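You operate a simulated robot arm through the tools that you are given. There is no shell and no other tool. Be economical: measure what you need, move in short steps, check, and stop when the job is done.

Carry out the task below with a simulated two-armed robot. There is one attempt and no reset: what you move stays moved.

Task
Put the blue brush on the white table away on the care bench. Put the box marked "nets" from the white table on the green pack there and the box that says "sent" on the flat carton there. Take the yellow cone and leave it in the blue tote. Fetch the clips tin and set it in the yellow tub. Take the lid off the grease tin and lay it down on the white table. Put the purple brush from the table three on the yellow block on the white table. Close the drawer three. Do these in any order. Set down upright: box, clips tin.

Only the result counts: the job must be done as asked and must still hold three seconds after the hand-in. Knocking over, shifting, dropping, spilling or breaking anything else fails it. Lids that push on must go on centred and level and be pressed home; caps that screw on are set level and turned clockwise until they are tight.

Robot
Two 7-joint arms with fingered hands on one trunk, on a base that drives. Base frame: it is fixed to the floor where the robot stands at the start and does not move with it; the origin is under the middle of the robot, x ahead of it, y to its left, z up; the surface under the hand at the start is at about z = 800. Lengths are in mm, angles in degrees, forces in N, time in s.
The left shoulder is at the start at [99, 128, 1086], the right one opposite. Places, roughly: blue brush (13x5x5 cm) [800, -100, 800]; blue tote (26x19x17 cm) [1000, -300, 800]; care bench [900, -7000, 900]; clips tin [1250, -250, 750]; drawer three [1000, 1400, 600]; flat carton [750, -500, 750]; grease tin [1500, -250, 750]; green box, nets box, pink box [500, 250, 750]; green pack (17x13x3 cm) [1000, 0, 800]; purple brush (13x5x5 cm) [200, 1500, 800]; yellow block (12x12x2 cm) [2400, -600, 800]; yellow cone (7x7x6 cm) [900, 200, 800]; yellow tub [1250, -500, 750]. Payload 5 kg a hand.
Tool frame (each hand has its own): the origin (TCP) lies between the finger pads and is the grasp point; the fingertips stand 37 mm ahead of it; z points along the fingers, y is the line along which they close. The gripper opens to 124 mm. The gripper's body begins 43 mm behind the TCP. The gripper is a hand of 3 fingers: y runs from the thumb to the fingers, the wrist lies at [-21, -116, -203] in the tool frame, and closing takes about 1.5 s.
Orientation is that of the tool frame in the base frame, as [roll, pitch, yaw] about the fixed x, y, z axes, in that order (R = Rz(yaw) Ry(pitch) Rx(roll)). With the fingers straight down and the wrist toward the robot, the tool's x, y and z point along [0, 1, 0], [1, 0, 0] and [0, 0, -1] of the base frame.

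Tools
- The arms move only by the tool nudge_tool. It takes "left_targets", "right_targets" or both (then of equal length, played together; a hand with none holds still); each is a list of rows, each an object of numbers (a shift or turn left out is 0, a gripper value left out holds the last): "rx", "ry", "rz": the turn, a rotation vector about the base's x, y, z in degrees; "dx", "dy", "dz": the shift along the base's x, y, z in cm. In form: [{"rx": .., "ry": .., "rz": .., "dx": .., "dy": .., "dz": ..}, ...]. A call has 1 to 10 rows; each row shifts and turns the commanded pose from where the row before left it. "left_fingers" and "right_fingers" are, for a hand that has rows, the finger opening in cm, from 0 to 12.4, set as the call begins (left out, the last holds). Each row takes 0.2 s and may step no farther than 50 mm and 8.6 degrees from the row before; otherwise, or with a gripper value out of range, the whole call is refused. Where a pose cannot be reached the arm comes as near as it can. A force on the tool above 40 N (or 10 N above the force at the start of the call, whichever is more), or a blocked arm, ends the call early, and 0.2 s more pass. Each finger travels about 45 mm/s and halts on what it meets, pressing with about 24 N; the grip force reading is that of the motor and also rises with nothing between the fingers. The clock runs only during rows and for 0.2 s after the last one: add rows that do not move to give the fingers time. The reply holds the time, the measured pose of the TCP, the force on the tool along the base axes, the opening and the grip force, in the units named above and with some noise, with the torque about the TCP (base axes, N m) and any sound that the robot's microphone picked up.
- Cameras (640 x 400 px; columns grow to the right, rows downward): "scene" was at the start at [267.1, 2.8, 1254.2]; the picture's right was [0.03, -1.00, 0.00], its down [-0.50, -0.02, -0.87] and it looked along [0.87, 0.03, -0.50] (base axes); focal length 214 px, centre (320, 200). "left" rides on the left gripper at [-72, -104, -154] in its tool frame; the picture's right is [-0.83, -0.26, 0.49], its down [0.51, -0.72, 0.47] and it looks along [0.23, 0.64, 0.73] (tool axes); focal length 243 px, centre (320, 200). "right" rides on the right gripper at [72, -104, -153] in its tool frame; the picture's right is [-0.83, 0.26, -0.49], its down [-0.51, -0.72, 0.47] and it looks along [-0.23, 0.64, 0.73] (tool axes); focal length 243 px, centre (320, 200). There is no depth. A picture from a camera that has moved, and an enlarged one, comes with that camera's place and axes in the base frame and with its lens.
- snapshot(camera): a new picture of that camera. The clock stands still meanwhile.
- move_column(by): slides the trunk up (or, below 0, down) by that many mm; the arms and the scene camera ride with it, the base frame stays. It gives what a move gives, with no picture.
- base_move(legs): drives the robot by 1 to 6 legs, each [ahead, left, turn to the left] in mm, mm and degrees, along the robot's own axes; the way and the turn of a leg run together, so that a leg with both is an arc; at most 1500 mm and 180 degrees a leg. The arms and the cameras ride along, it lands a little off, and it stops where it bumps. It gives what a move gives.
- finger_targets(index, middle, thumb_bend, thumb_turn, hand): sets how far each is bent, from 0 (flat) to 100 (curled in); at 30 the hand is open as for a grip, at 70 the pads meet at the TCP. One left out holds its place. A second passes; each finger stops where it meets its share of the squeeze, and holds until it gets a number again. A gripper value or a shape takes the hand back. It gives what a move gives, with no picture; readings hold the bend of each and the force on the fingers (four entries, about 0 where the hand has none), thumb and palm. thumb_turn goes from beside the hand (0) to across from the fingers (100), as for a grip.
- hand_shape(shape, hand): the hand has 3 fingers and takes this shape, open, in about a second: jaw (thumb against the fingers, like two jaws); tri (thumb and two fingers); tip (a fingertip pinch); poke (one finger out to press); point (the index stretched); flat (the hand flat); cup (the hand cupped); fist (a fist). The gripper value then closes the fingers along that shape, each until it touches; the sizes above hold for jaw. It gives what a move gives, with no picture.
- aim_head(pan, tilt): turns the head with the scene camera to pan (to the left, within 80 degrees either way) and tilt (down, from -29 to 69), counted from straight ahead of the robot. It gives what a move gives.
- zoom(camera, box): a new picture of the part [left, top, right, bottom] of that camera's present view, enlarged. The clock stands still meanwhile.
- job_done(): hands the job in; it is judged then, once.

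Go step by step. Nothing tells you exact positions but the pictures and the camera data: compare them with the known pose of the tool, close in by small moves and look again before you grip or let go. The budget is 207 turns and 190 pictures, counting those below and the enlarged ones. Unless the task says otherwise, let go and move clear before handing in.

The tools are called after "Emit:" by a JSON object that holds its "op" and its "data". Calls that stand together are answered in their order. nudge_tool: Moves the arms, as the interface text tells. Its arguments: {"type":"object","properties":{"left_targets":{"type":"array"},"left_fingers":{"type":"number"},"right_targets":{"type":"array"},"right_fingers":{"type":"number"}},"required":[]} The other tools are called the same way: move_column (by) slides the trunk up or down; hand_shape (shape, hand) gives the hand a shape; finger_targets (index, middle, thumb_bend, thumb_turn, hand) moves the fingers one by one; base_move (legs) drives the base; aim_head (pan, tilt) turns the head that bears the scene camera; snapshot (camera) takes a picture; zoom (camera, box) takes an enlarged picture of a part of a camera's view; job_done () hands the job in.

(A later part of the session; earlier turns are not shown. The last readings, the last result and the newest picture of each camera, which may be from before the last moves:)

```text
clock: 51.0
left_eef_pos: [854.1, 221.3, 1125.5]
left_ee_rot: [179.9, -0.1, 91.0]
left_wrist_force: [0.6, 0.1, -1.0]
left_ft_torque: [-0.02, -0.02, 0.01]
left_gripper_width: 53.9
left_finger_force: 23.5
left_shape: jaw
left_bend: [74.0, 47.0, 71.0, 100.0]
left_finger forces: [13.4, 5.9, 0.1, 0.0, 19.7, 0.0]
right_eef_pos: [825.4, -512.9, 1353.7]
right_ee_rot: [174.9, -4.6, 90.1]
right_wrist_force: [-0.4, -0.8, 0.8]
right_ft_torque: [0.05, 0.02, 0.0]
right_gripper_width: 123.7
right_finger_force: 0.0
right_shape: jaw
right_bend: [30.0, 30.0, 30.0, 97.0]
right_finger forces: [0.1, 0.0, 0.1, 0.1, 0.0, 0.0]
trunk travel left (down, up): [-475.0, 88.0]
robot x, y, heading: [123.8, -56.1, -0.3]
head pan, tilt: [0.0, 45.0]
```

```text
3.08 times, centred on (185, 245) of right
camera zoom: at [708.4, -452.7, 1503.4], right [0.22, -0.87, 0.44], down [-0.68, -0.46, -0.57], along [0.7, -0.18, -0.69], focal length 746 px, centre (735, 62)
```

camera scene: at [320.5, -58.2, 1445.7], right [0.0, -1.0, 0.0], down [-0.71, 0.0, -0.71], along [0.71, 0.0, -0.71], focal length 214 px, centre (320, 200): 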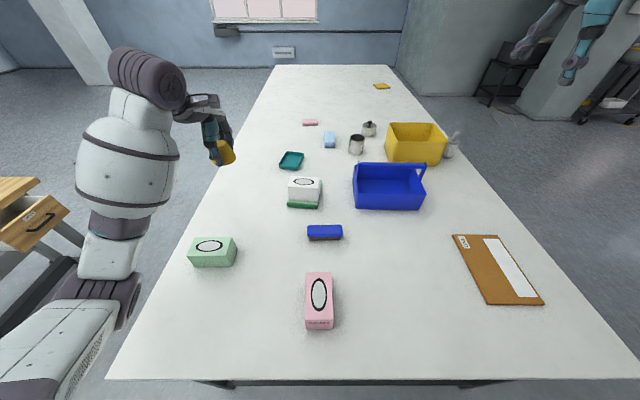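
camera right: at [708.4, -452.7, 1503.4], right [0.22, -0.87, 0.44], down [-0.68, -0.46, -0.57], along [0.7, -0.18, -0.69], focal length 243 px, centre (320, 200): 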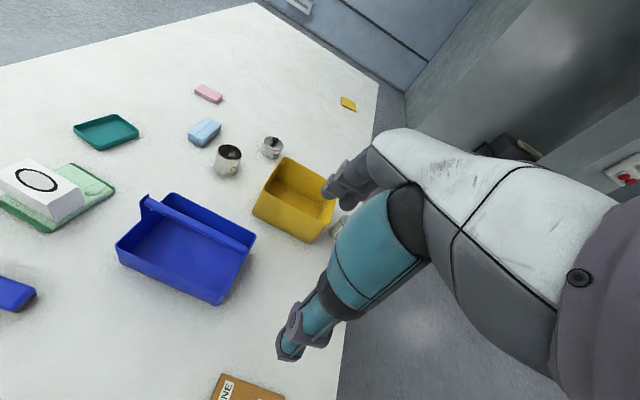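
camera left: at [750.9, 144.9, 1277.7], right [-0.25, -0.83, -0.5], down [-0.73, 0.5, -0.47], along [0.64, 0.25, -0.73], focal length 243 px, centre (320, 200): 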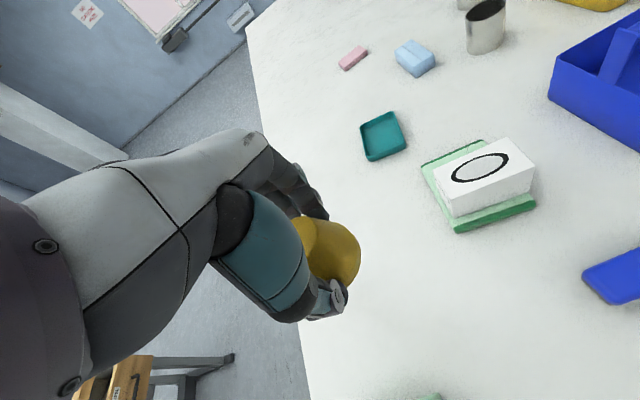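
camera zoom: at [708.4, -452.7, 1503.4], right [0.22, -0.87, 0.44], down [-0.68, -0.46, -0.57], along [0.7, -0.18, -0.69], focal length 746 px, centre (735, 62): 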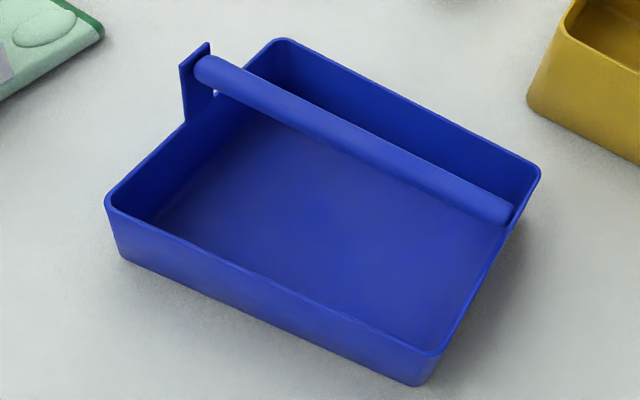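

Bar at about x≈1000, z≈957; the near opening runs from x≈914 to 990. I'll strafe right for reach, bring the cone over the near half, and tilt the hand so the fingers clear the bar.

Emit:
{"op": "base_move", "data": {"legs": [[0, -160, 0]]}}

Emit:
{"op": "nudge_tool", "data": {"left_targets": [{"dx": 1, "dy": -4}, {"dx": 1, "dy": -4}, {"dx": 1, "dy": -4}, {"dx": 1, "dy": -4}, {"dx": 1, "dy": -4, "ry": -5}, {"dx": 1, "dy": -4, "ry": -5}, {"dx": 1, "dy": -4, "ry": -5}, {"dx": 1, "dy": -4, "ry": -5}, {"dx": 1, "dy": -4, "ry": -5}]}}

Emit:
{"op": "snapshot", "data": {"camera": "left"}}

Emit:
{"op": "snapshot", "data": {"camera": "scene"}}

Emit:
{"op": "snapshot", "data": {"camera": "right"}}

```text
clock: 53.0
left_eef_pos: [854.1, 61.3, 1125.4]
left_ee_rot: [179.8, 0.0, 91.0]
left_wrist_force: [0.0, -0.3, -0.5]
left_ft_torque: [-0.02, 0.04, 0.01]
left_gripper_width: 54.3
left_finger_force: 23.8
left_shape: jaw
left_bend: [74.0, 47.0, 71.0, 100.0]
left_finger forces: [13.4, 5.9, 0.1, 0.1, 19.8, 0.0]
right_eef_pos: [826.3, -671.9, 1355.2]
right_ee_rot: [175.0, -4.6, 90.1]
right_wrist_force: [-0.1, -0.3, -0.6]
right_ft_torque: [0.0, 0.02, 0.01]
right_gripper_width: 124.0
right_finger_force: 0.1
right_shape: jaw
right_bend: [30.0, 30.0, 30.0, 97.0]
right_finger forces: [0.0, 0.0, 0.0, 0.0, 0.0, 0.0]
trunk travel left (down, up): [-475.0, 88.0]
robot x, y, heading: [124.7, -219.0, 0.1]
head pan, tilt: [0.0, 45.0]
```

```text
clock: 55.0
left_eef_pos: [943.1, -299.2, 1131.3]
left_ee_rot: [154.4, 0.3, 91.2]
left_wrist_force: [-0.3, 1.2, 0.2]
left_ft_torque: [-0.02, 0.05, -0.02]
left_gripper_width: 54.2
left_finger_force: 23.9
left_shape: jaw
left_bend: [74.0, 48.0, 71.0, 100.0]
left_finger forces: [13.4, 5.9, 0.1, 0.0, 19.9, 0.1]
right_eef_pos: [823.3, -673.2, 1358.1]
right_ee_rot: [174.7, -4.7, 90.1]
right_wrist_force: [-0.7, 0.5, -0.7]
right_ft_torque: [0.0, 0.0, -0.03]
right_gripper_width: 123.6
right_finger_force: 0.0
right_shape: jaw
right_bend: [30.0, 30.0, 30.0, 97.0]
right_finger forces: [0.0, 0.0, 0.0, 0.0, 0.0, 0.0]
trunk travel left (down, up): [-475.0, 88.0]
robot x, y, heading: [123.6, -218.1, 0.2]
head pan, tilt: [0.0, 45.0]
```

```text
124 pictures are left
camera left: at [783.2, -374.6, 1224.2], right [-0.01, -0.83, -0.55], down [-0.46, 0.49, -0.74], along [0.89, 0.25, -0.38], focal length 243 px, centre (320, 200)
```

left: 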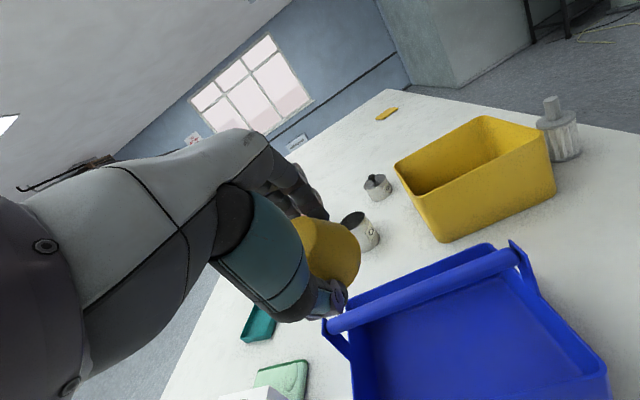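

```text
123 pictures are left
camera scene: at [317.2, -218.3, 1447.1], right [0.0, -1.0, 0.0], down [-0.71, 0.0, -0.71], along [0.71, 0.0, -0.71], focal length 214 px, centre (320, 200)
```

scene: 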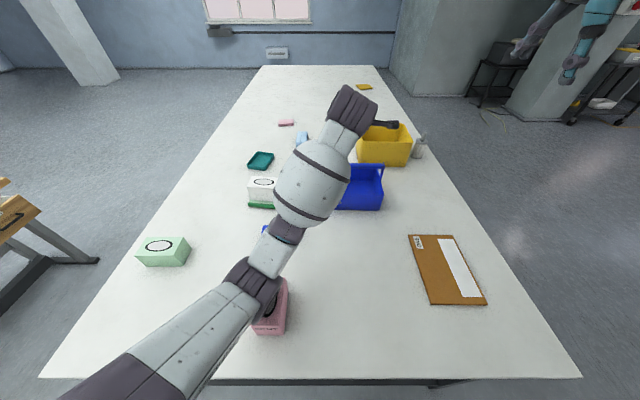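

```text
122 pictures are left
camera right: at [705.3, -612.2, 1506.4], right [0.22, -0.87, 0.44], down [-0.67, -0.46, -0.58], along [0.71, -0.17, -0.69], focal length 243 px, centre (320, 200)
```

right: 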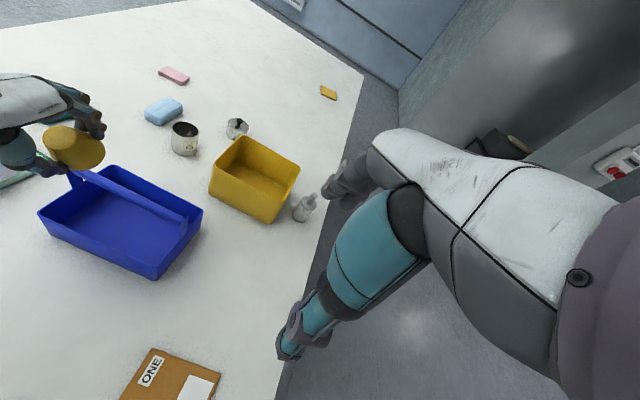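

I raise the trunk further for elbow clearance, then lower the hand in stages.

Emit:
{"op": "move_column", "data": {"by": 80}}

Emit:
{"op": "nudge_tool", "data": {"left_targets": [{"dx": 0.3, "dz": -4.5}, {"dx": 0.3, "dz": -4.5}, {"dz": -4.5}, {"dz": -4.5}, {"dz": -3}]}}

Emit:
{"op": "snapshot", "data": {"camera": "left"}}

Emit:
{"op": "zoom", "data": {"camera": "right", "box": [0, 80, 220, 290]}}

Emit:
{"op": "snapshot", "data": {"camera": "scene"}}

```text
clock: 56.2
left_eef_pos: [943.6, -300.4, 1200.9]
left_ee_rot: [155.1, 0.3, 91.1]
left_wrist_force: [-0.3, 0.1, -1.3]
left_ft_torque: [-0.02, 0.0, 0.0]
left_gripper_width: 54.1
left_finger_force: 24.0
left_shape: jaw
left_bend: [74.0, 48.0, 71.0, 100.0]
left_finger forces: [13.3, 5.9, 0.1, 0.1, 19.6, 0.1]
right_eef_pos: [827.3, -673.3, 1430.6]
right_ee_rot: [175.2, -4.7, 90.0]
right_wrist_force: [0.0, -0.5, -0.9]
right_ft_torque: [0.01, 0.01, 0.02]
right_gripper_width: 123.9
right_finger_force: 0.1
right_shape: jaw
right_bend: [30.0, 30.0, 30.0, 97.0]
right_finger forces: [0.0, 0.0, 0.0, 0.0, 0.1, 0.1]
trunk travel left (down, up): [-555.0, 8.0]
robot x, y, heading: [124.6, -217.8, -0.2]
head pan, tilt: [0.0, 45.0]
```

```text
clock: 57.4
left_eef_pos: [949.7, -298.4, 996.2]
left_ee_rot: [154.8, 0.4, 91.0]
left_wrist_force: [-0.2, -0.3, -0.1]
left_ft_torque: [0.01, 0.02, -0.04]
left_gripper_width: 53.8
left_finger_force: 23.3
left_shape: jaw
left_bend: [74.0, 48.0, 71.0, 100.0]
left_finger forces: [13.8, 5.8, 0.0, 0.0, 20.2, 0.0]
right_eef_pos: [825.5, -672.2, 1433.5]
right_ee_rot: [175.0, -4.7, 90.1]
right_wrist_force: [0.4, 0.0, -0.4]
right_ft_torque: [0.02, 0.0, 0.0]
right_gripper_width: 123.9
right_finger_force: 0.1
right_shape: jaw
right_bend: [30.0, 30.0, 30.0, 97.0]
right_finger forces: [0.1, 0.1, 0.0, 0.0, 0.0, 0.0]
trunk travel left (down, up): [-555.0, 8.0]
robot x, y, heading: [123.5, -214.6, -0.1]
head pan, tilt: [0.0, 45.0]
```

```text
121 pictures are left
camera left: at [791.3, -373.6, 1089.4], right [-0.01, -0.83, -0.55], down [-0.46, 0.49, -0.74], along [0.89, 0.25, -0.39], focal length 243 px, centre (320, 200)
```

left: 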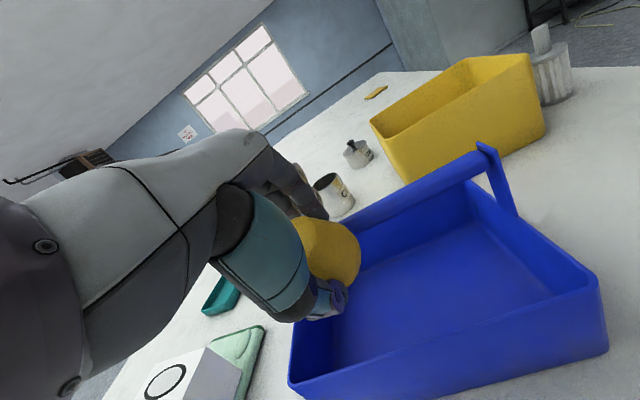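

```text
1.90 times, centred on (110, 185) of right
camera zoom: at [708.7, -612.2, 1583.4], right [0.22, -0.87, 0.44], down [-0.68, -0.46, -0.57], along [0.7, -0.18, -0.69], focal length 462 px, centre (720, 229)
```

zoom: 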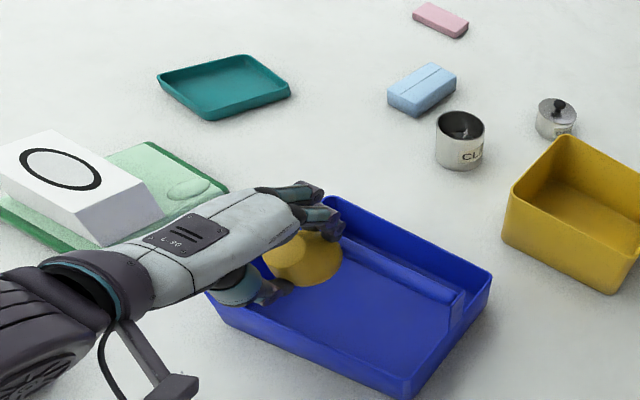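

```text
119 pictures are left
camera scene: at [244.1, -218.2, 1543.3], right [0.0, -1.0, 0.0], down [-0.71, 0.0, -0.71], along [0.71, 0.0, -0.71], focal length 214 px, centre (320, 200)
```

scene: 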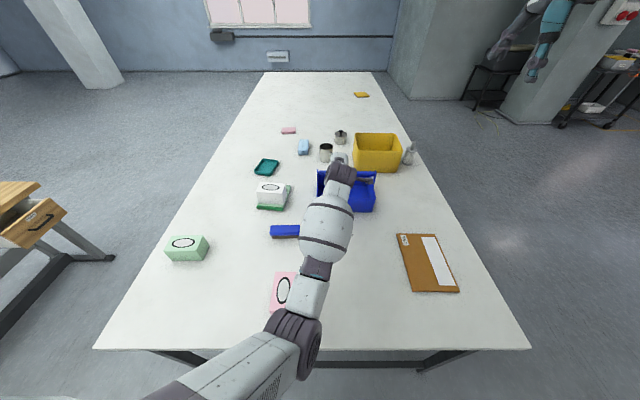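

The fingertip would come down on the bar from here, so I back up 35 mm and descend along the tilted direction.

Emit:
{"op": "nudge_tool", "data": {"left_targets": [{"dx": -3.5, "dy": -2, "dz": 0.5}, {"dx": 1, "dz": -2.2}, {"dx": 1, "dz": -2.2}]}}

Emit:
{"op": "zoom", "data": {"camera": "right", "box": [0, 80, 220, 290]}}

Emit:
{"op": "snapshot", "data": {"camera": "left"}}

```text
clock: 58.2
left_eef_pos: [933.8, -318.4, 954.3]
left_ee_rot: [154.9, 0.4, 91.0]
left_wrist_force: [-0.1, -0.7, -1.2]
left_ft_torque: [0.01, -0.02, 0.0]
left_gripper_width: 53.8
left_finger_force: 23.9
left_shape: jaw
left_bend: [74.0, 48.0, 71.0, 100.0]
left_finger forces: [13.6, 6.4, 0.1, 0.1, 20.1, 0.0]
right_eef_pos: [826.6, -672.1, 1434.0]
right_ee_rot: [175.1, -4.7, 90.2]
right_wrist_force: [0.1, -0.8, 0.1]
right_ft_torque: [-0.03, 0.01, -0.02]
right_gripper_width: 124.1
right_finger_force: 0.1
right_shape: jaw
right_bend: [30.0, 30.0, 30.0, 97.0]
right_finger forces: [0.0, 0.1, 0.1, 0.1, 0.0, 0.0]
trunk travel left (down, up): [-555.0, 8.0]
robot x, y, heading: [122.5, -217.8, -0.1]
head pan, tilt: [0.0, 45.0]
```

```text
1.90 times, centred on (110, 185) of right
camera zoom: at [710.3, -610.7, 1582.7], right [0.22, -0.87, 0.44], down [-0.68, -0.46, -0.57], along [0.7, -0.18, -0.69], focal length 462 px, centre (720, 229)
```

zoom: 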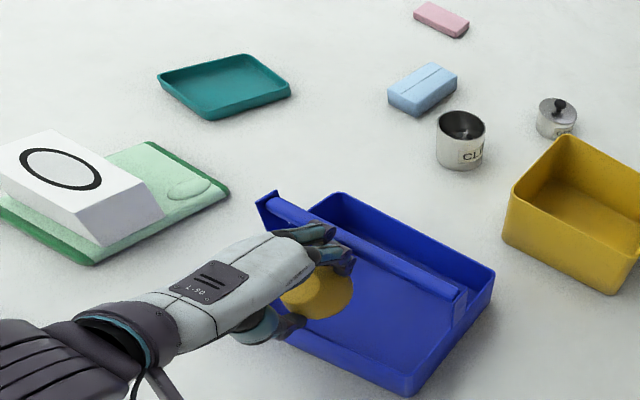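

```text
117 pictures are left
camera left: at [776.8, -393.3, 1048.7], right [-0.01, -0.83, -0.55], down [-0.46, 0.49, -0.74], along [0.89, 0.25, -0.39], focal length 243 px, centre (320, 200)
```

left: 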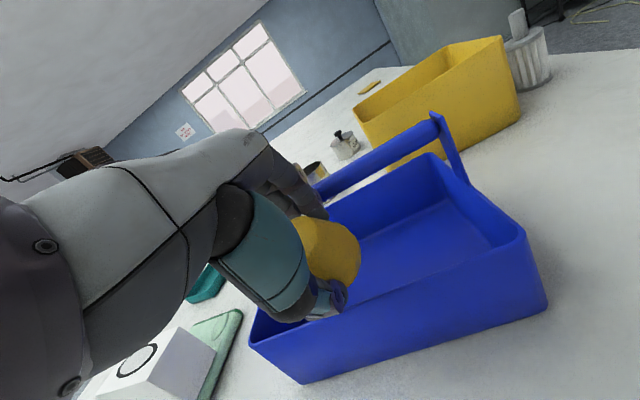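

Cone is over the near half with fingers clear. A small further step, then open just a little to release.

Emit:
{"op": "nudge_tool", "data": {"left_targets": [{"dx": 0.8, "dz": -1.6}]}}

Emit:
{"op": "nudge_tool", "data": {"left_fingers": 7.2, "left_targets": [{}, {}, {}, {}]}}

Emit:
{"op": "zoom", "data": {"camera": "right", "box": [0, 80, 220, 290]}}

Emit:
{"op": "snapshot", "data": {"camera": "left"}}

```text
clock: 58.6
left_eef_pos: [943.4, -319.5, 942.7]
left_ee_rot: [154.6, 0.4, 91.0]
left_wrist_force: [-4.0, -1.2, 7.0]
left_ft_torque: [-0.01, 0.21, 0.01]
left_gripper_width: 53.4
left_finger_force: 24.3
left_shape: jaw
left_bend: [74.0, 48.0, 72.0, 100.0]
left_finger forces: [14.5, 10.3, 0.1, 0.0, 29.6, 0.0]
right_eef_pos: [824.7, -673.0, 1436.4]
right_ee_rot: [174.8, -4.7, 90.2]
right_wrist_force: [0.9, -0.1, -0.1]
right_ft_torque: [0.02, -0.01, 0.0]
right_gripper_width: 124.0
right_finger_force: 0.1
right_shape: jaw
right_bend: [30.0, 30.0, 30.0, 97.0]
right_finger forces: [0.0, 0.0, 0.1, 0.1, 0.0, 0.0]
trunk travel left (down, up): [-555.0, 8.0]
robot x, y, heading: [122.6, -215.7, -0.0]
head pan, tilt: [0.0, 45.0]
```

```text
clock: 59.6
left_eef_pos: [941.4, -319.0, 939.9]
left_ee_rot: [154.7, 0.4, 91.0]
left_wrist_force: [-1.1, -0.6, 0.0]
left_ft_torque: [0.02, -0.01, 0.02]
left_gripper_width: 71.4
left_finger_force: 0.1
left_shape: jaw
left_bend: [73.0, 42.0, 66.0, 100.0]
left_finger forces: [0.0, 0.7, 0.0, 0.0, 0.0, 0.0]
right_eef_pos: [826.0, -672.6, 1436.0]
right_ee_rot: [174.9, -4.6, 90.1]
right_wrist_force: [-0.2, 0.9, -0.3]
right_ft_torque: [-0.01, 0.02, 0.02]
right_gripper_width: 123.7
right_finger_force: 0.1
right_shape: jaw
right_bend: [30.0, 30.0, 30.0, 97.0]
right_finger forces: [0.0, 0.0, 0.1, 0.0, 0.1, 0.0]
trunk travel left (down, up): [-555.0, 8.0]
robot x, y, heading: [125.4, -217.6, 0.2]
head pan, tilt: [0.0, 45.0]
```

```text
1.90 times, centred on (110, 185) of right
camera zoom: at [708.1, -611.7, 1583.8], right [0.22, -0.87, 0.44], down [-0.68, -0.46, -0.57], along [0.7, -0.18, -0.69], focal length 462 px, centre (720, 229)
```

zoom: 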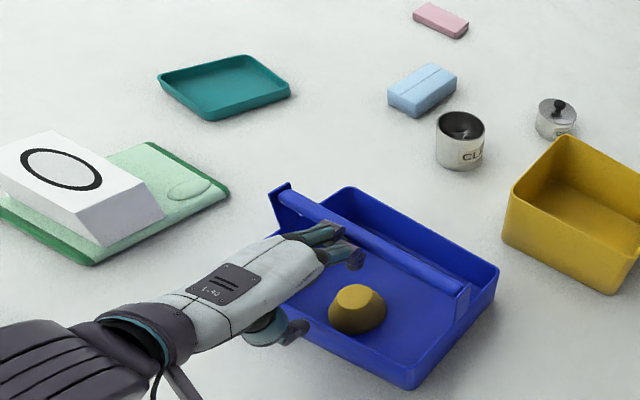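

```text
115 pictures are left
camera left: at [783.9, -394.3, 1033.9], right [-0.01, -0.83, -0.55], down [-0.46, 0.49, -0.74], along [0.89, 0.25, -0.39], focal length 243 px, centre (320, 200)
```

left: 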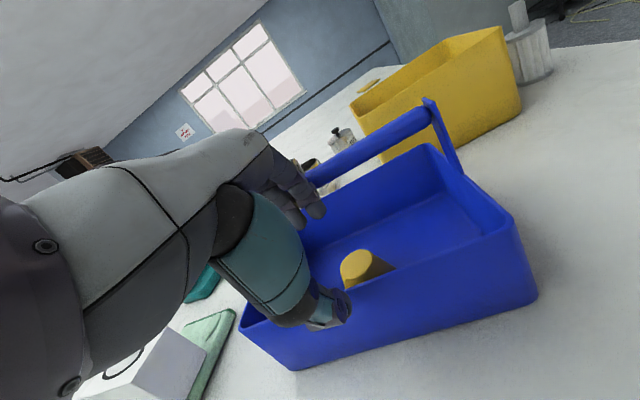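

The cone stands in the tote, but the tote may have been nudged slightly. I retract along the tilt and then measure the tote.

Emit:
{"op": "nudge_tool", "data": {"left_targets": [{"dx": -0.9, "dz": 1.8}, {"dx": -1.5, "dz": 3}, {"dx": -2, "dz": 4}, {"dx": -2, "dz": 4, "ry": 5}, {"dx": -2, "dz": 4, "ry": 5}, {"dx": -2, "dz": 4, "ry": 5}, {"dx": -1, "dz": 4, "ry": 5, "dy": 2}, {"dx": -1, "dz": 2, "ry": 5, "dy": 4}, {"dy": 4.5}, {"dy": 4.5}]}}

Emit:
{"op": "snapshot", "data": {"camera": "scene"}}

Emit:
{"op": "zoom", "data": {"camera": "right", "box": [0, 150, 200, 290]}}

```text
clock: 61.8
left_eef_pos: [819.2, -166.2, 1208.0]
left_ee_rot: [179.9, 0.0, 91.1]
left_wrist_force: [-0.9, 0.5, -0.9]
left_ft_torque: [-0.06, 0.01, -0.02]
left_gripper_width: 71.6
left_finger_force: 0.0
left_shape: jaw
left_bend: [73.0, 42.0, 66.0, 100.0]
left_finger forces: [0.0, 0.0, 0.1, 0.1, 0.0, 0.0]
right_eef_pos: [827.0, -669.8, 1434.9]
right_ee_rot: [175.0, -4.6, 90.2]
right_wrist_force: [-0.3, 0.3, 0.9]
right_ft_torque: [0.0, -0.01, 0.02]
right_gripper_width: 124.0
right_finger_force: 0.1
right_shape: jaw
right_bend: [30.0, 30.0, 30.0, 97.0]
right_finger forces: [0.0, 0.0, 0.1, 0.1, 0.0, 0.0]
trunk travel left (down, up): [-555.0, 8.0]
robot x, y, heading: [124.2, -214.2, -0.1]
head pan, tilt: [0.0, 45.0]
```

```text
114 pictures are left
camera scene: at [244.5, -215.6, 1543.2], right [0.0, -1.0, 0.0], down [-0.71, 0.0, -0.71], along [0.71, 0.0, -0.71], focal length 214 px, centre (320, 200)
```

scene: 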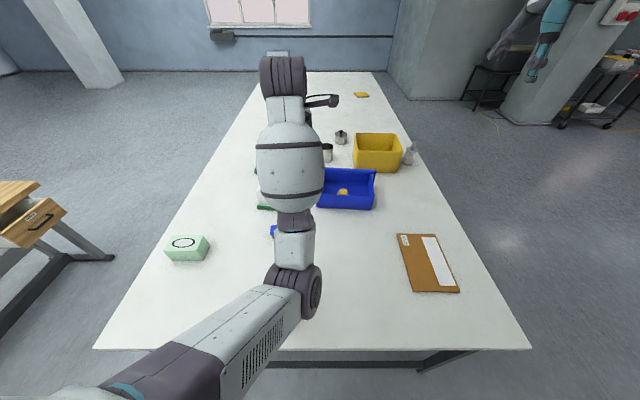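

```text
2.86 times, centred on (100, 220) of right
camera zoom: at [709.1, -609.3, 1583.9], right [0.22, -0.87, 0.45], down [-0.68, -0.46, -0.57], along [0.7, -0.18, -0.69], focal length 693 px, centre (949, 143)
```

zoom: 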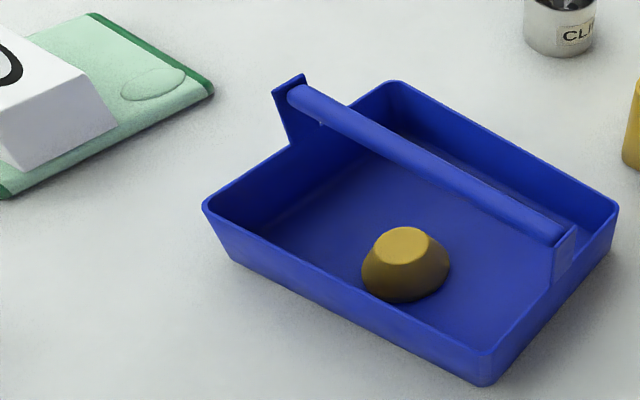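

The tote moved only about 15 mm. Next the pink box: I back off, move right and turn left 45° so the right hand can grip across its narrow side.

Emit:
{"op": "base_move", "data": {"legs": [[-240, -143, 0], [0, 0, 46]]}}

Emit:
{"op": "move_column", "data": {"by": -80}}

Emit:
{"op": "aim_head", "data": {"pan": -20, "tilt": 45}}

Emit:
{"op": "snapshot", "data": {"camera": "scene"}}

Emit:
{"op": "snapshot", "data": {"camera": "right"}}

```text
clock: 65.9
left_eef_pos: [328.2, 174.8, 1209.0]
left_ee_rot: [179.7, -0.2, 137.4]
left_wrist_force: [1.0, 0.4, 0.1]
left_ft_torque: [0.02, -0.02, 0.03]
left_gripper_width: 72.2
left_finger_force: 0.1
left_shape: jaw
left_bend: [73.0, 42.0, 66.0, 100.0]
left_finger forces: [0.0, 0.0, 0.0, 0.0, 0.0, 0.1]
right_eef_pos: [700.4, -168.8, 1434.3]
right_ee_rot: [174.9, -4.7, 136.3]
right_wrist_force: [0.3, -0.1, 0.5]
right_ft_torque: [0.04, 0.01, 0.01]
right_gripper_width: 123.9
right_finger_force: 0.1
right_shape: jaw
right_bend: [30.0, 30.0, 30.0, 97.0]
right_finger forces: [0.1, 0.0, 0.1, 0.1, 0.0, 0.0]
trunk travel left (down, up): [-555.0, 8.0]
robot x, y, heading: [-114.7, -361.3, 46.1]
head pan, tilt: [0.0, 45.0]
```

```text
clock: 67.0
left_eef_pos: [329.5, 176.9, 1129.2]
left_ee_rot: [179.5, -0.2, 137.4]
left_wrist_force: [0.3, 0.2, -0.3]
left_ft_torque: [-0.02, 0.02, -0.01]
left_gripper_width: 71.9
left_finger_force: 0.0
left_shape: jaw
left_bend: [73.0, 42.0, 66.0, 100.0]
left_finger forces: [0.1, 0.0, 0.0, 0.1, 0.0, 0.0]
right_eef_pos: [698.3, -167.5, 1355.1]
right_ee_rot: [174.6, -4.7, 136.3]
right_wrist_force: [-0.7, 0.2, -0.7]
right_ft_torque: [-0.01, -0.03, 0.0]
right_gripper_width: 124.0
right_finger_force: 0.1
right_shape: jaw
right_bend: [30.0, 30.0, 30.0, 97.0]
right_finger forces: [0.1, 0.0, 0.0, 0.1, 0.0, 0.1]
trunk travel left (down, up): [-475.0, 88.0]
robot x, y, heading: [-113.8, -358.3, 46.2]
head pan, tilt: [0.0, 45.0]
```

```text
clock: 67.9
left_eef_pos: [329.9, 175.9, 1127.7]
left_ee_rot: [179.5, -0.2, 137.5]
left_wrist_force: [0.8, 0.8, -0.1]
left_ft_torque: [-0.02, 0.0, -0.03]
left_gripper_width: 72.0
left_finger_force: 0.1
left_shape: jaw
left_bend: [73.0, 42.0, 66.0, 100.0]
left_finger forces: [0.0, 0.0, 0.1, 0.0, 0.0, 0.0]
right_eef_pos: [698.3, -167.7, 1354.4]
right_ee_rot: [175.0, -4.6, 136.4]
right_wrist_force: [0.1, 0.1, 0.2]
right_ft_torque: [0.01, 0.01, -0.02]
right_gripper_width: 124.1
right_finger_force: 0.1
right_shape: jaw
right_bend: [30.0, 30.0, 30.0, 97.0]
right_finger forces: [0.0, 0.0, 0.0, 0.0, 0.1, 0.1]
trunk travel left (down, up): [-475.0, 88.0]
robot x, y, heading: [-117.7, -360.6, 45.8]
head pan, tilt: [-20.0, 45.0]
```

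```text
112 pictures are left
camera scene: at [37.2, -241.0, 1445.7], right [0.44, -0.9, 0.0], down [-0.63, -0.31, -0.71], along [0.63, 0.31, -0.71], focal length 214 px, centre (320, 200)
```

scene: 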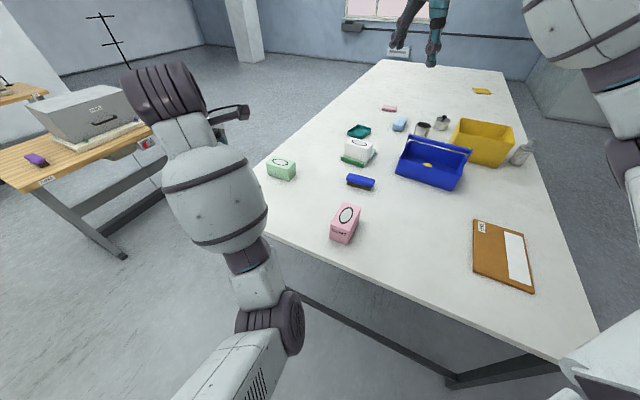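

```text
111 pictures are left
camera right: at [574.4, -210.7, 1503.6], right [0.78, -0.44, 0.44], down [-0.13, -0.81, -0.57], along [0.61, 0.39, -0.69], focal length 243 px, centre (320, 200)
```

right: 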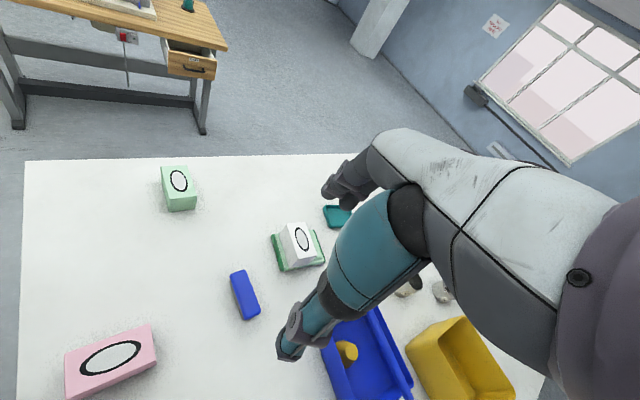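

Right hand is at (698,-168); I level it, turn it 47° and bring it over the pink box.

Emit:
{"op": "nudge_tool", "data": {"right_targets": [{"rx": -6.8, "dz": -3}, {"rz": 7.8, "dx": -2.7, "dy": 1.9, "dz": -3}, {"rz": 7.8, "dx": -2.7, "dy": 1.9, "dz": -3}, {"rz": 7.8, "dx": -2.7, "dy": 1.9, "dz": -3}, {"rz": 7.8, "dx": -2.7, "dy": 1.9, "dz": -3}, {"rz": 7.8, "dx": -2.7, "dy": 1.9, "dz": -3}, {"rz": 7.8, "dx": -2.6, "dy": 1.9, "dz": -3}, {"dz": -4.5}, {"dz": -4.5}]}}

Emit:
{"op": "snapshot", "data": {"camera": "right"}}

Emit:
{"op": "snapshot", "data": {"camera": "scene"}}

```text
clock: 69.9
left_eef_pos: [331.9, 177.6, 1126.3]
left_ee_rot: [179.7, -0.1, 137.3]
left_wrist_force: [0.5, 0.2, 0.1]
left_ft_torque: [0.0, 0.0, -0.01]
left_gripper_width: 72.0
left_finger_force: 0.0
left_shape: jaw
left_bend: [73.0, 42.0, 66.0, 100.0]
left_finger forces: [0.1, 0.0, 0.0, 0.0, 0.1, 0.0]
right_eef_pos: [545.6, -87.5, 1086.2]
right_ee_rot: [-179.5, 2.4, 174.7]
right_wrist_force: [0.1, 1.0, -0.4]
right_ft_torque: [0.01, 0.03, 0.01]
right_gripper_width: 124.0
right_finger_force: 0.0
right_shape: jaw
right_bend: [30.0, 30.0, 30.0, 97.0]
right_finger forces: [0.0, 0.0, 0.0, 0.0, 0.1, 0.0]
right hand out of reach, approached as far as the arm can: row 6, 7
trunk travel left (down, up): [-475.0, 88.0]
robot x, y, heading: [-115.1, -361.9, 46.1]
head pan, tilt: [-20.0, 45.0]
```

```text
110 pictures are left
camera right: at [457.8, -182.3, 1237.8], right [0.83, 0.19, 0.52], down [0.46, -0.77, -0.44], along [0.32, 0.61, -0.73], focal length 243 px, centre (320, 200)
```

right: 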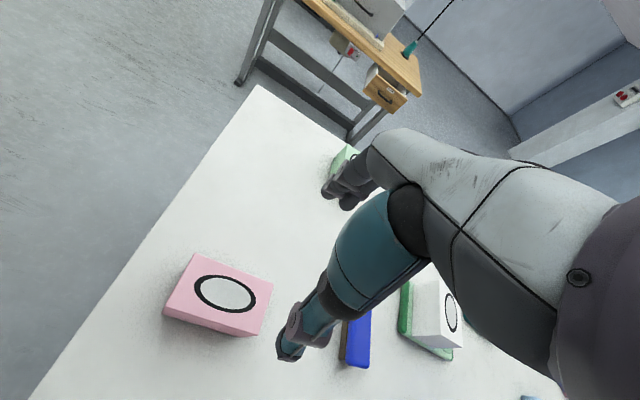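

```text
109 pictures are left
camera scene: at [39.8, -239.9, 1445.2], right [0.44, -0.9, 0.0], down [-0.64, -0.31, -0.71], along [0.63, 0.31, -0.71], focal length 214 px, centre (320, 200)
```

scene: 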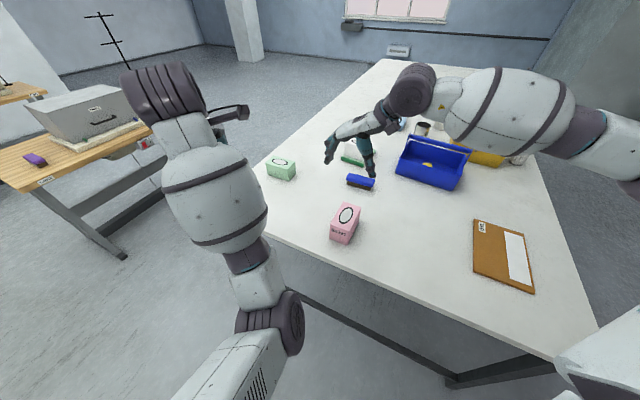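

Nearly there; I turn the base another 10° and re-centre.

Emit:
{"op": "base_move", "data": {"legs": [[0, 0, 10]]}}

Emit:
{"op": "nudge_tool", "data": {"right_targets": [{"dx": 2, "dy": -3}, {"dx": 2, "dy": -3}, {"dx": 1, "dy": -1.8}, {}]}}

Emit:
{"op": "zoom", "data": {"camera": "right", "box": [120, 200, 380, 400]}}

Emit:
{"op": "snapshot", "data": {"camera": "scene"}}

```text
clock: 71.0
left_eef_pos: [229.8, 244.9, 1127.7]
left_ee_rot: [179.4, -0.1, 147.5]
left_wrist_force: [1.0, 0.2, -0.3]
left_ft_torque: [0.01, 0.0, 0.01]
left_gripper_width: 71.7
left_finger_force: 0.0
left_shape: jaw
left_bend: [73.0, 42.0, 66.0, 100.0]
left_finger forces: [0.0, 0.1, 0.0, 0.0, 0.1, 0.0]
right_eef_pos: [486.8, 23.3, 1087.8]
right_ee_rot: [-179.4, 2.4, -175.2]
right_wrist_force: [0.4, 0.0, -0.2]
right_ft_torque: [0.0, -0.01, 0.0]
right_gripper_width: 124.1
right_finger_force: 0.1
right_shape: jaw
right_bend: [30.0, 30.0, 30.0, 97.0]
right_finger forces: [0.0, 0.1, 0.0, 0.1, 0.1, 0.0]
trunk travel left (down, up): [-475.0, 88.0]
robot x, y, heading: [-116.3, -359.9, 56.4]
head pan, tilt: [-20.0, 45.0]
```

```text
clock: 72.0
left_eef_pos: [229.4, 246.6, 1129.0]
left_ee_rot: [179.3, -0.2, 147.5]
left_wrist_force: [0.0, 1.1, 0.6]
left_ft_torque: [-0.03, 0.0, -0.03]
left_gripper_width: 71.9
left_finger_force: 0.1
left_shape: jaw
left_bend: [73.0, 42.0, 66.0, 100.0]
left_finger forces: [0.0, 0.1, 0.0, 0.0, 0.0, 0.0]
right_eef_pos: [483.4, 18.6, 1088.4]
right_ee_rot: [-179.6, 2.3, -174.1]
right_wrist_force: [-0.9, 0.0, 0.4]
right_ft_torque: [0.02, -0.01, -0.01]
right_gripper_width: 124.0
right_finger_force: 0.1
right_shape: jaw
right_bend: [30.0, 30.0, 30.0, 98.0]
right_finger forces: [0.1, 0.1, 0.0, 0.0, 0.0, 0.1]
right hand out of reach, approached as far as the arm can: row 1, 2, 3
trunk travel left (down, up): [-475.0, 88.0]
robot x, y, heading: [-117.0, -362.5, 56.4]
head pan, tilt: [-20.0, 45.0]
```

```text
2.00 times, centred on (250, 300) of right
camera zoom: at [415.9, -92.1, 1239.4], right [0.78, 0.35, 0.52], down [0.6, -0.67, -0.45], along [0.19, 0.66, -0.73], focal length 485 px, centre (460, 0)
```

zoom: 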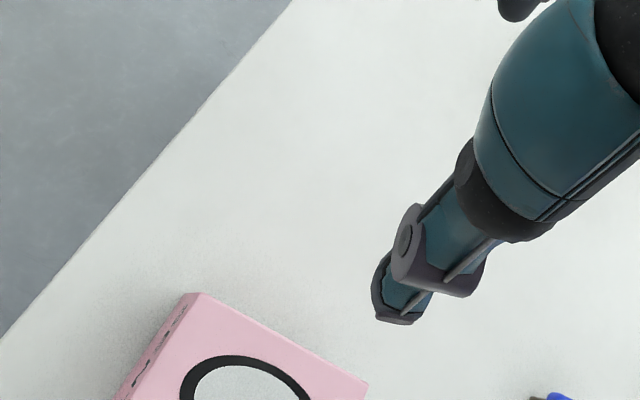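

```text
107 pictures are left
camera scene: at [13.6, -216.1, 1446.6], right [0.59, -0.81, 0.0], down [-0.57, -0.42, -0.71], along [0.57, 0.42, -0.71], focal length 214 px, centre (320, 200)
```

scene: 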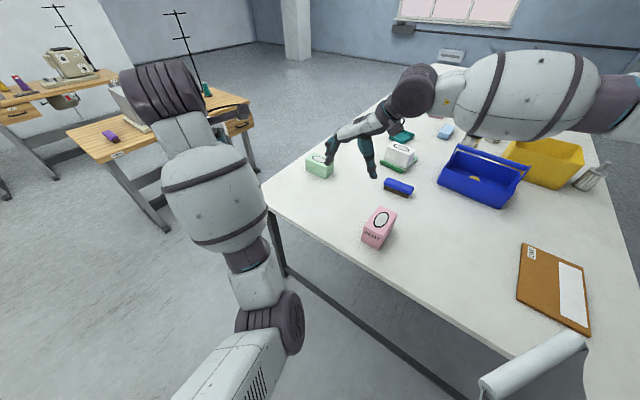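

The arm is at its joint limit, so I shift the base to centre the hand and will descend with the trunk.

Emit:
{"op": "base_move", "data": {"legs": [[-31, -85, -2]]}}

Emit:
{"op": "move_column", "data": {"by": -100}}

Emit:
{"op": "snapshot", "data": {"camera": "right"}}

Emit:
{"op": "snapshot", "data": {"camera": "scene"}}

```text
clock: 73.4
left_eef_pos: [302.0, 161.0, 1127.4]
left_ee_rot: [179.5, -0.1, 145.4]
left_wrist_force: [-0.3, 0.7, 0.4]
left_ft_torque: [0.01, 0.0, -0.05]
left_gripper_width: 71.7
left_finger_force: 0.1
left_shape: jaw
left_bend: [73.0, 42.0, 66.0, 100.0]
left_finger forces: [0.0, 0.0, 0.0, 0.0, 0.1, 0.0]
right_eef_pos: [548.2, -75.5, 1086.5]
right_ee_rot: [-179.5, 2.2, -176.0]
right_wrist_force: [-0.8, 0.4, 0.5]
right_ft_torque: [-0.02, 0.0, 0.01]
right_gripper_width: 124.1
right_finger_force: 0.2
right_shape: jaw
right_bend: [30.0, 30.0, 30.0, 98.0]
right_finger forces: [0.1, 0.0, 0.0, 0.0, 0.0, 0.1]
trunk travel left (down, up): [-475.0, 88.0]
robot x, y, heading: [-65.1, -433.3, 54.3]
head pan, tilt: [-20.0, 45.0]
```

```text
clock: 74.7
left_eef_pos: [300.1, 156.9, 946.5]
left_ee_rot: [-173.6, -0.4, 145.4]
left_wrist_force: [-0.4, 1.5, 0.2]
left_ft_torque: [0.01, 0.01, 0.0]
left_gripper_width: 71.9
left_finger_force: 0.1
left_shape: jaw
left_bend: [73.0, 42.0, 66.0, 100.0]
left_finger forces: [0.0, 0.0, 0.1, 0.1, 0.0, 0.0]
right_eef_pos: [548.7, -77.0, 986.9]
right_ee_rot: [-179.7, 2.2, -176.2]
right_wrist_force: [-0.3, 0.6, -0.2]
right_ft_torque: [0.0, -0.05, 0.01]
right_gripper_width: 124.0
right_finger_force: 0.1
right_shape: jaw
right_bend: [30.0, 30.0, 30.0, 98.0]
right_finger forces: [0.0, 0.1, 0.0, 0.0, 0.0, 0.0]
trunk travel left (down, up): [-375.0, 188.0]
robot x, y, heading: [-61.1, -433.6, 54.3]
head pan, tilt: [-20.0, 45.0]
```

```text
106 pictures are left
camera right: at [476.9, -184.7, 1138.4], right [0.79, 0.32, 0.52], down [0.57, -0.69, -0.45], along [0.22, 0.65, -0.73], focal length 243 px, centre (320, 200)
```

right: 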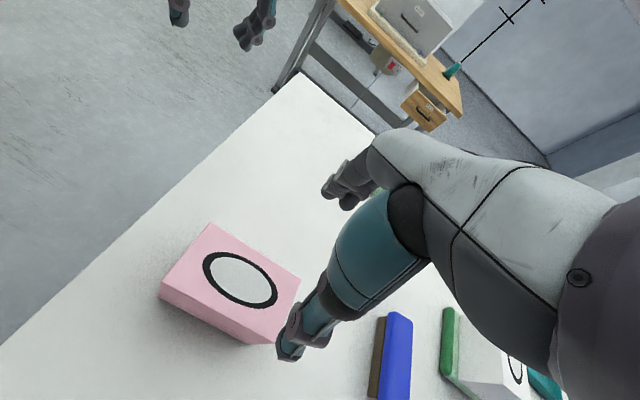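

```text
105 pictures are left
camera scene: at [92.8, -264.0, 1332.8], right [0.56, -0.83, 0.0], down [-0.58, -0.4, -0.71], along [0.58, 0.4, -0.71], focal length 214 px, centre (320, 200)
```

scene: 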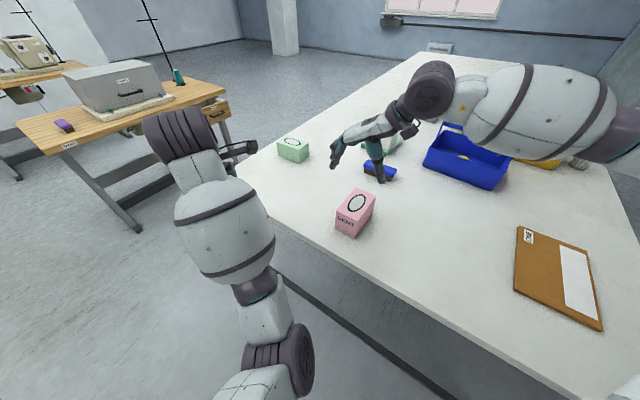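

The pink box now appears at about (510,-108): the left elbow must have brushed it. It's still upright. I measure it precisely.

Emit:
{"op": "zoom", "data": {"camera": "scene", "box": [310, 150, 430, 250]}}

Emit:
{"op": "zoom", "data": {"camera": "right", "box": [140, 200, 340, 360]}}

```text
4.00 times, centred on (370, 200) of scene
camera zoom: at [92.8, -264.0, 1332.8], right [0.56, -0.83, 0.0], down [-0.58, -0.4, -0.71], along [0.58, 0.4, -0.71], focal length 858 px, centre (120, 200)
```

zoom: 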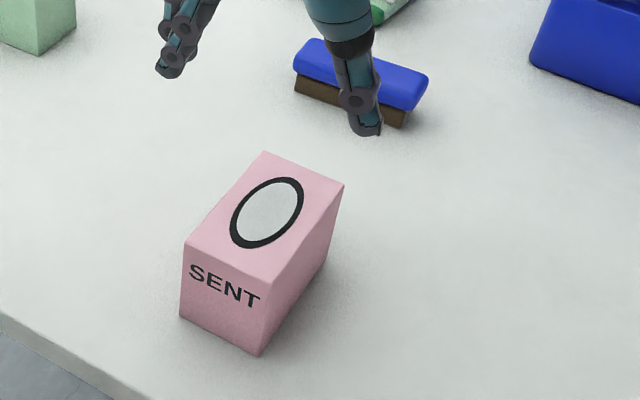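

```text
2.50 times, centred on (240, 280) of right
camera zoom: at [476.9, -184.7, 1138.4], right [0.79, 0.32, 0.52], down [0.57, -0.69, -0.45], along [0.22, 0.65, -0.73], focal length 606 px, centre (520, 0)
```

zoom: 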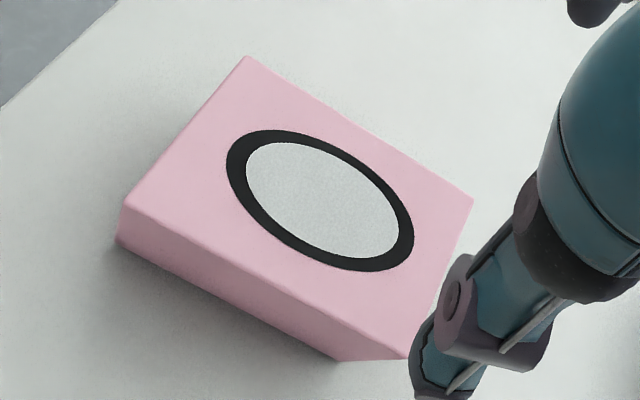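

Box centre ≈ (507,-108), aligned with the axes. I shift the base to match.

Emit:
{"op": "base_move", "data": {"legs": [[-32, 55, -3.5]]}}

Emit:
{"op": "snapshot", "data": {"camera": "right"}}

Emit:
{"op": "zoom", "data": {"camera": "scene", "box": [310, 130, 430, 250]}}

```text
clock: 75.9
left_eef_pos: [272.9, 139.8, 946.6]
left_ee_rot: [-173.7, -0.4, 142.0]
left_wrist_force: [0.0, -0.9, 0.2]
left_ft_torque: [-0.02, 0.0, 0.01]
left_gripper_width: 71.8
left_finger_force: 0.0
left_shape: jaw
left_bend: [73.0, 42.0, 66.0, 100.0]
left_finger forces: [0.0, 0.1, 0.0, 0.0, 0.1, 0.0]
right_eef_pos: [507.4, -106.5, 985.4]
right_ee_rot: [-179.5, 2.3, -179.6]
right_wrist_force: [-0.4, 0.0, -0.5]
right_ft_torque: [0.01, 0.03, 0.01]
right_gripper_width: 123.7
right_finger_force: 0.0
right_shape: jaw
right_bend: [30.0, 30.0, 30.0, 98.0]
right_finger forces: [0.1, 0.0, 0.1, 0.1, 0.1, 0.0]
trunk travel left (down, up): [-375.0, 188.0]
robot x, y, heading: [-129.4, -426.1, 51.1]
head pan, tilt: [-20.0, 45.0]
```

```text
102 pictures are left
camera right: at [429.5, -210.2, 1137.6], right [0.81, 0.27, 0.52], down [0.53, -0.72, -0.45], along [0.26, 0.64, -0.73], focal length 243 px, centre (320, 200)
```

right: 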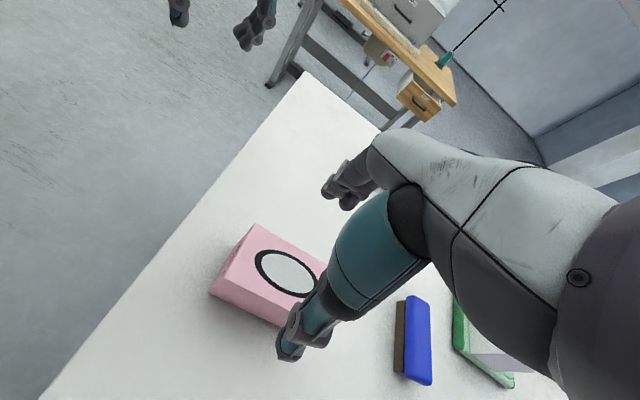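

```text
3.33 times, centred on (370, 190) of scene
camera zoom: at [41.4, -265.9, 1332.6], right [0.51, -0.86, 0.0], down [-0.61, -0.36, -0.71], along [0.61, 0.36, -0.71], focal length 715 px, centre (153, 233)
```

zoom: 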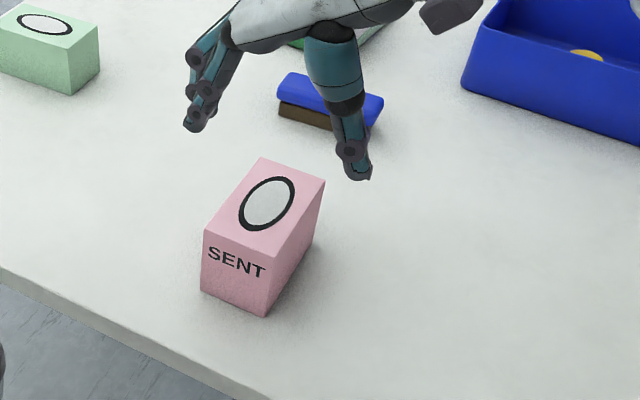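

Well centred. I try lowering with the arm itself.

Emit:
{"op": "nudge_tool", "data": {"right_targets": [{"dz": -2, "dx": 0.3}, {"dz": -2.2}, {"dz": -2.2}, {"dz": -2.2}, {"dz": -2.2}, {"dz": -2}]}}

Emit:
{"op": "snapshot", "data": {"camera": "right"}}

Emit:
{"op": "zoom", "data": {"camera": "scene", "box": [310, 130, 430, 250]}}

```text
clock: 77.3
left_eef_pos: [272.1, 141.5, 945.8]
left_ee_rot: [-173.5, -0.4, 142.0]
left_wrist_force: [0.7, -0.4, 0.3]
left_ft_torque: [0.04, 0.02, 0.02]
left_gripper_width: 71.8
left_finger_force: 0.1
left_shape: jaw
left_bend: [73.0, 42.0, 66.0, 100.0]
left_finger forces: [0.0, 0.1, 0.0, 0.0, 0.0, 0.1]
right_eef_pos: [511.2, -105.9, 858.4]
right_ee_rot: [-179.6, 2.4, -179.5]
right_wrist_force: [0.6, 1.0, 0.3]
right_ft_torque: [0.0, 0.02, 0.02]
right_gripper_width: 124.1
right_finger_force: 0.0
right_shape: jaw
right_bend: [30.0, 30.0, 30.0, 98.0]
right_finger forces: [0.0, 0.1, 0.0, 0.1, 0.1, 0.0]
trunk travel left (down, up): [-375.0, 188.0]
robot x, y, heading: [-125.2, -426.5, 50.9]
head pan, tilt: [-20.0, 45.0]
```

```text
100 pictures are left
camera right: at [432.7, -209.7, 1009.3], right [0.81, 0.27, 0.52], down [0.53, -0.72, -0.45], along [0.26, 0.64, -0.73], focal length 243 px, centre (320, 200)
```

right: 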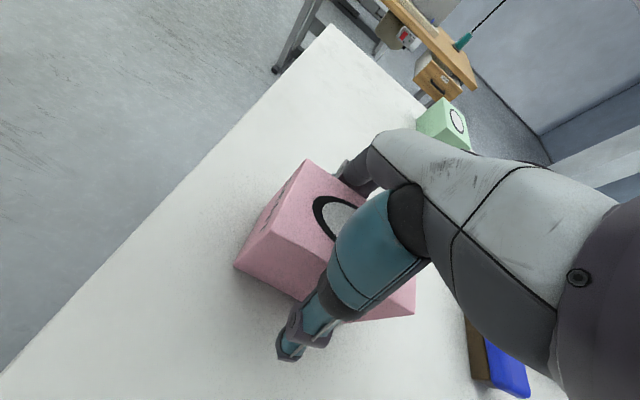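

```text
3.33 times, centred on (370, 190) of scene
camera zoom: at [41.4, -265.7, 1332.6], right [0.51, -0.86, 0.0], down [-0.61, -0.36, -0.71], along [0.61, 0.36, -0.71], focal length 715 px, centre (153, 233)
```

zoom: 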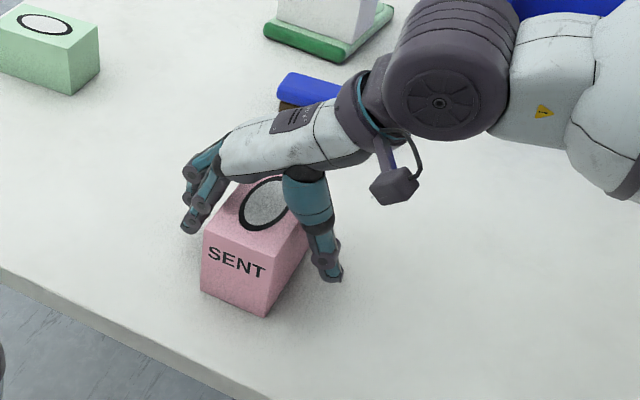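

The hand straddles the pink box; grip and lift.

Emit:
{"op": "nudge_tool", "data": {"right_fingers": 4, "right_targets": [{}, {}, {}, {}, {}, {}, {}, {}]}}

Emit:
{"op": "nudge_tool", "data": {"right_targets": [{"dz": 1}, {"dz": 2}, {"dz": 3}, {"dz": 4}, {"dz": 4}, {"dz": 4}]}}

Emit:
{"op": "snapshot", "data": {"camera": "scene"}}

```text
clock: 79.1
left_eef_pos: [273.6, 140.5, 946.1]
left_ee_rot: [-173.6, -0.5, 141.9]
left_wrist_force: [-0.3, 0.3, -0.1]
left_ft_torque: [0.0, -0.01, 0.03]
left_gripper_width: 72.0
left_finger_force: 0.1
left_shape: jaw
left_bend: [73.0, 42.0, 66.0, 100.0]
left_finger forces: [0.0, 0.0, 0.0, 0.1, 0.0, 0.0]
right_eef_pos: [510.0, -106.1, 858.8]
right_ee_rot: [-179.5, 2.3, -179.7]
right_wrist_force: [0.1, 0.3, -0.7]
right_ft_torque: [-0.01, 0.01, -0.02]
right_gripper_width: 64.0
right_finger_force: 24.3
right_shape: jaw
right_bend: [74.0, 45.0, 68.0, 100.0]
right_finger forces: [14.0, 7.6, 0.0, 0.0, 21.7, 0.0]
trunk travel left (down, up): [-375.0, 188.0]
robot x, y, heading: [-120.5, -423.4, 50.8]
head pan, tilt: [-20.0, 45.0]
```

```text
clock: 80.5
left_eef_pos: [271.4, 140.8, 946.5]
left_ee_rot: [-173.6, -0.3, 141.9]
left_wrist_force: [-0.8, 0.1, 0.7]
left_ft_torque: [-0.03, -0.02, 0.03]
left_gripper_width: 71.7
left_finger_force: 0.1
left_shape: jaw
left_bend: [73.0, 42.0, 66.0, 100.0]
left_finger forces: [0.0, 0.0, 0.0, 0.1, 0.0, 0.1]
right_eef_pos: [509.6, -106.9, 1038.9]
right_ee_rot: [-179.5, 2.4, -179.7]
right_wrist_force: [-0.5, 0.3, -1.5]
right_ft_torque: [-0.01, -0.05, -0.02]
right_gripper_width: 63.8
right_finger_force: 23.8
right_shape: jaw
right_bend: [74.0, 45.0, 68.0, 100.0]
right_finger forces: [14.0, 7.8, 0.1, 0.0, 21.7, 0.0]
trunk travel left (down, up): [-375.0, 188.0]
robot x, y, heading: [-125.0, -428.9, 50.7]
head pan, tilt: [-20.0, 45.0]
```

```text
98 pictures are left
camera scene: at [39.9, -265.8, 1332.8], right [0.51, -0.86, 0.0], down [-0.61, -0.36, -0.71], along [0.61, 0.36, -0.71], focal length 214 px, centre (320, 200)
```

scene: 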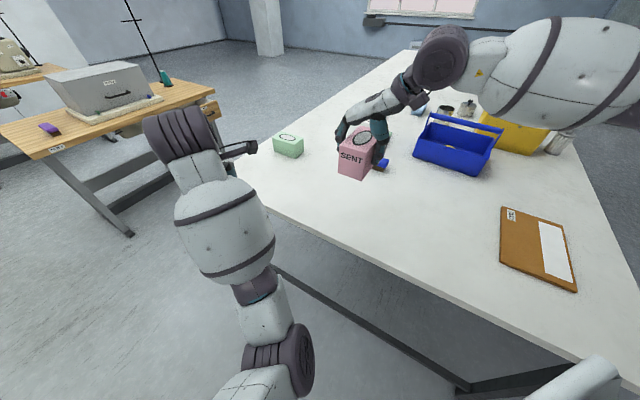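

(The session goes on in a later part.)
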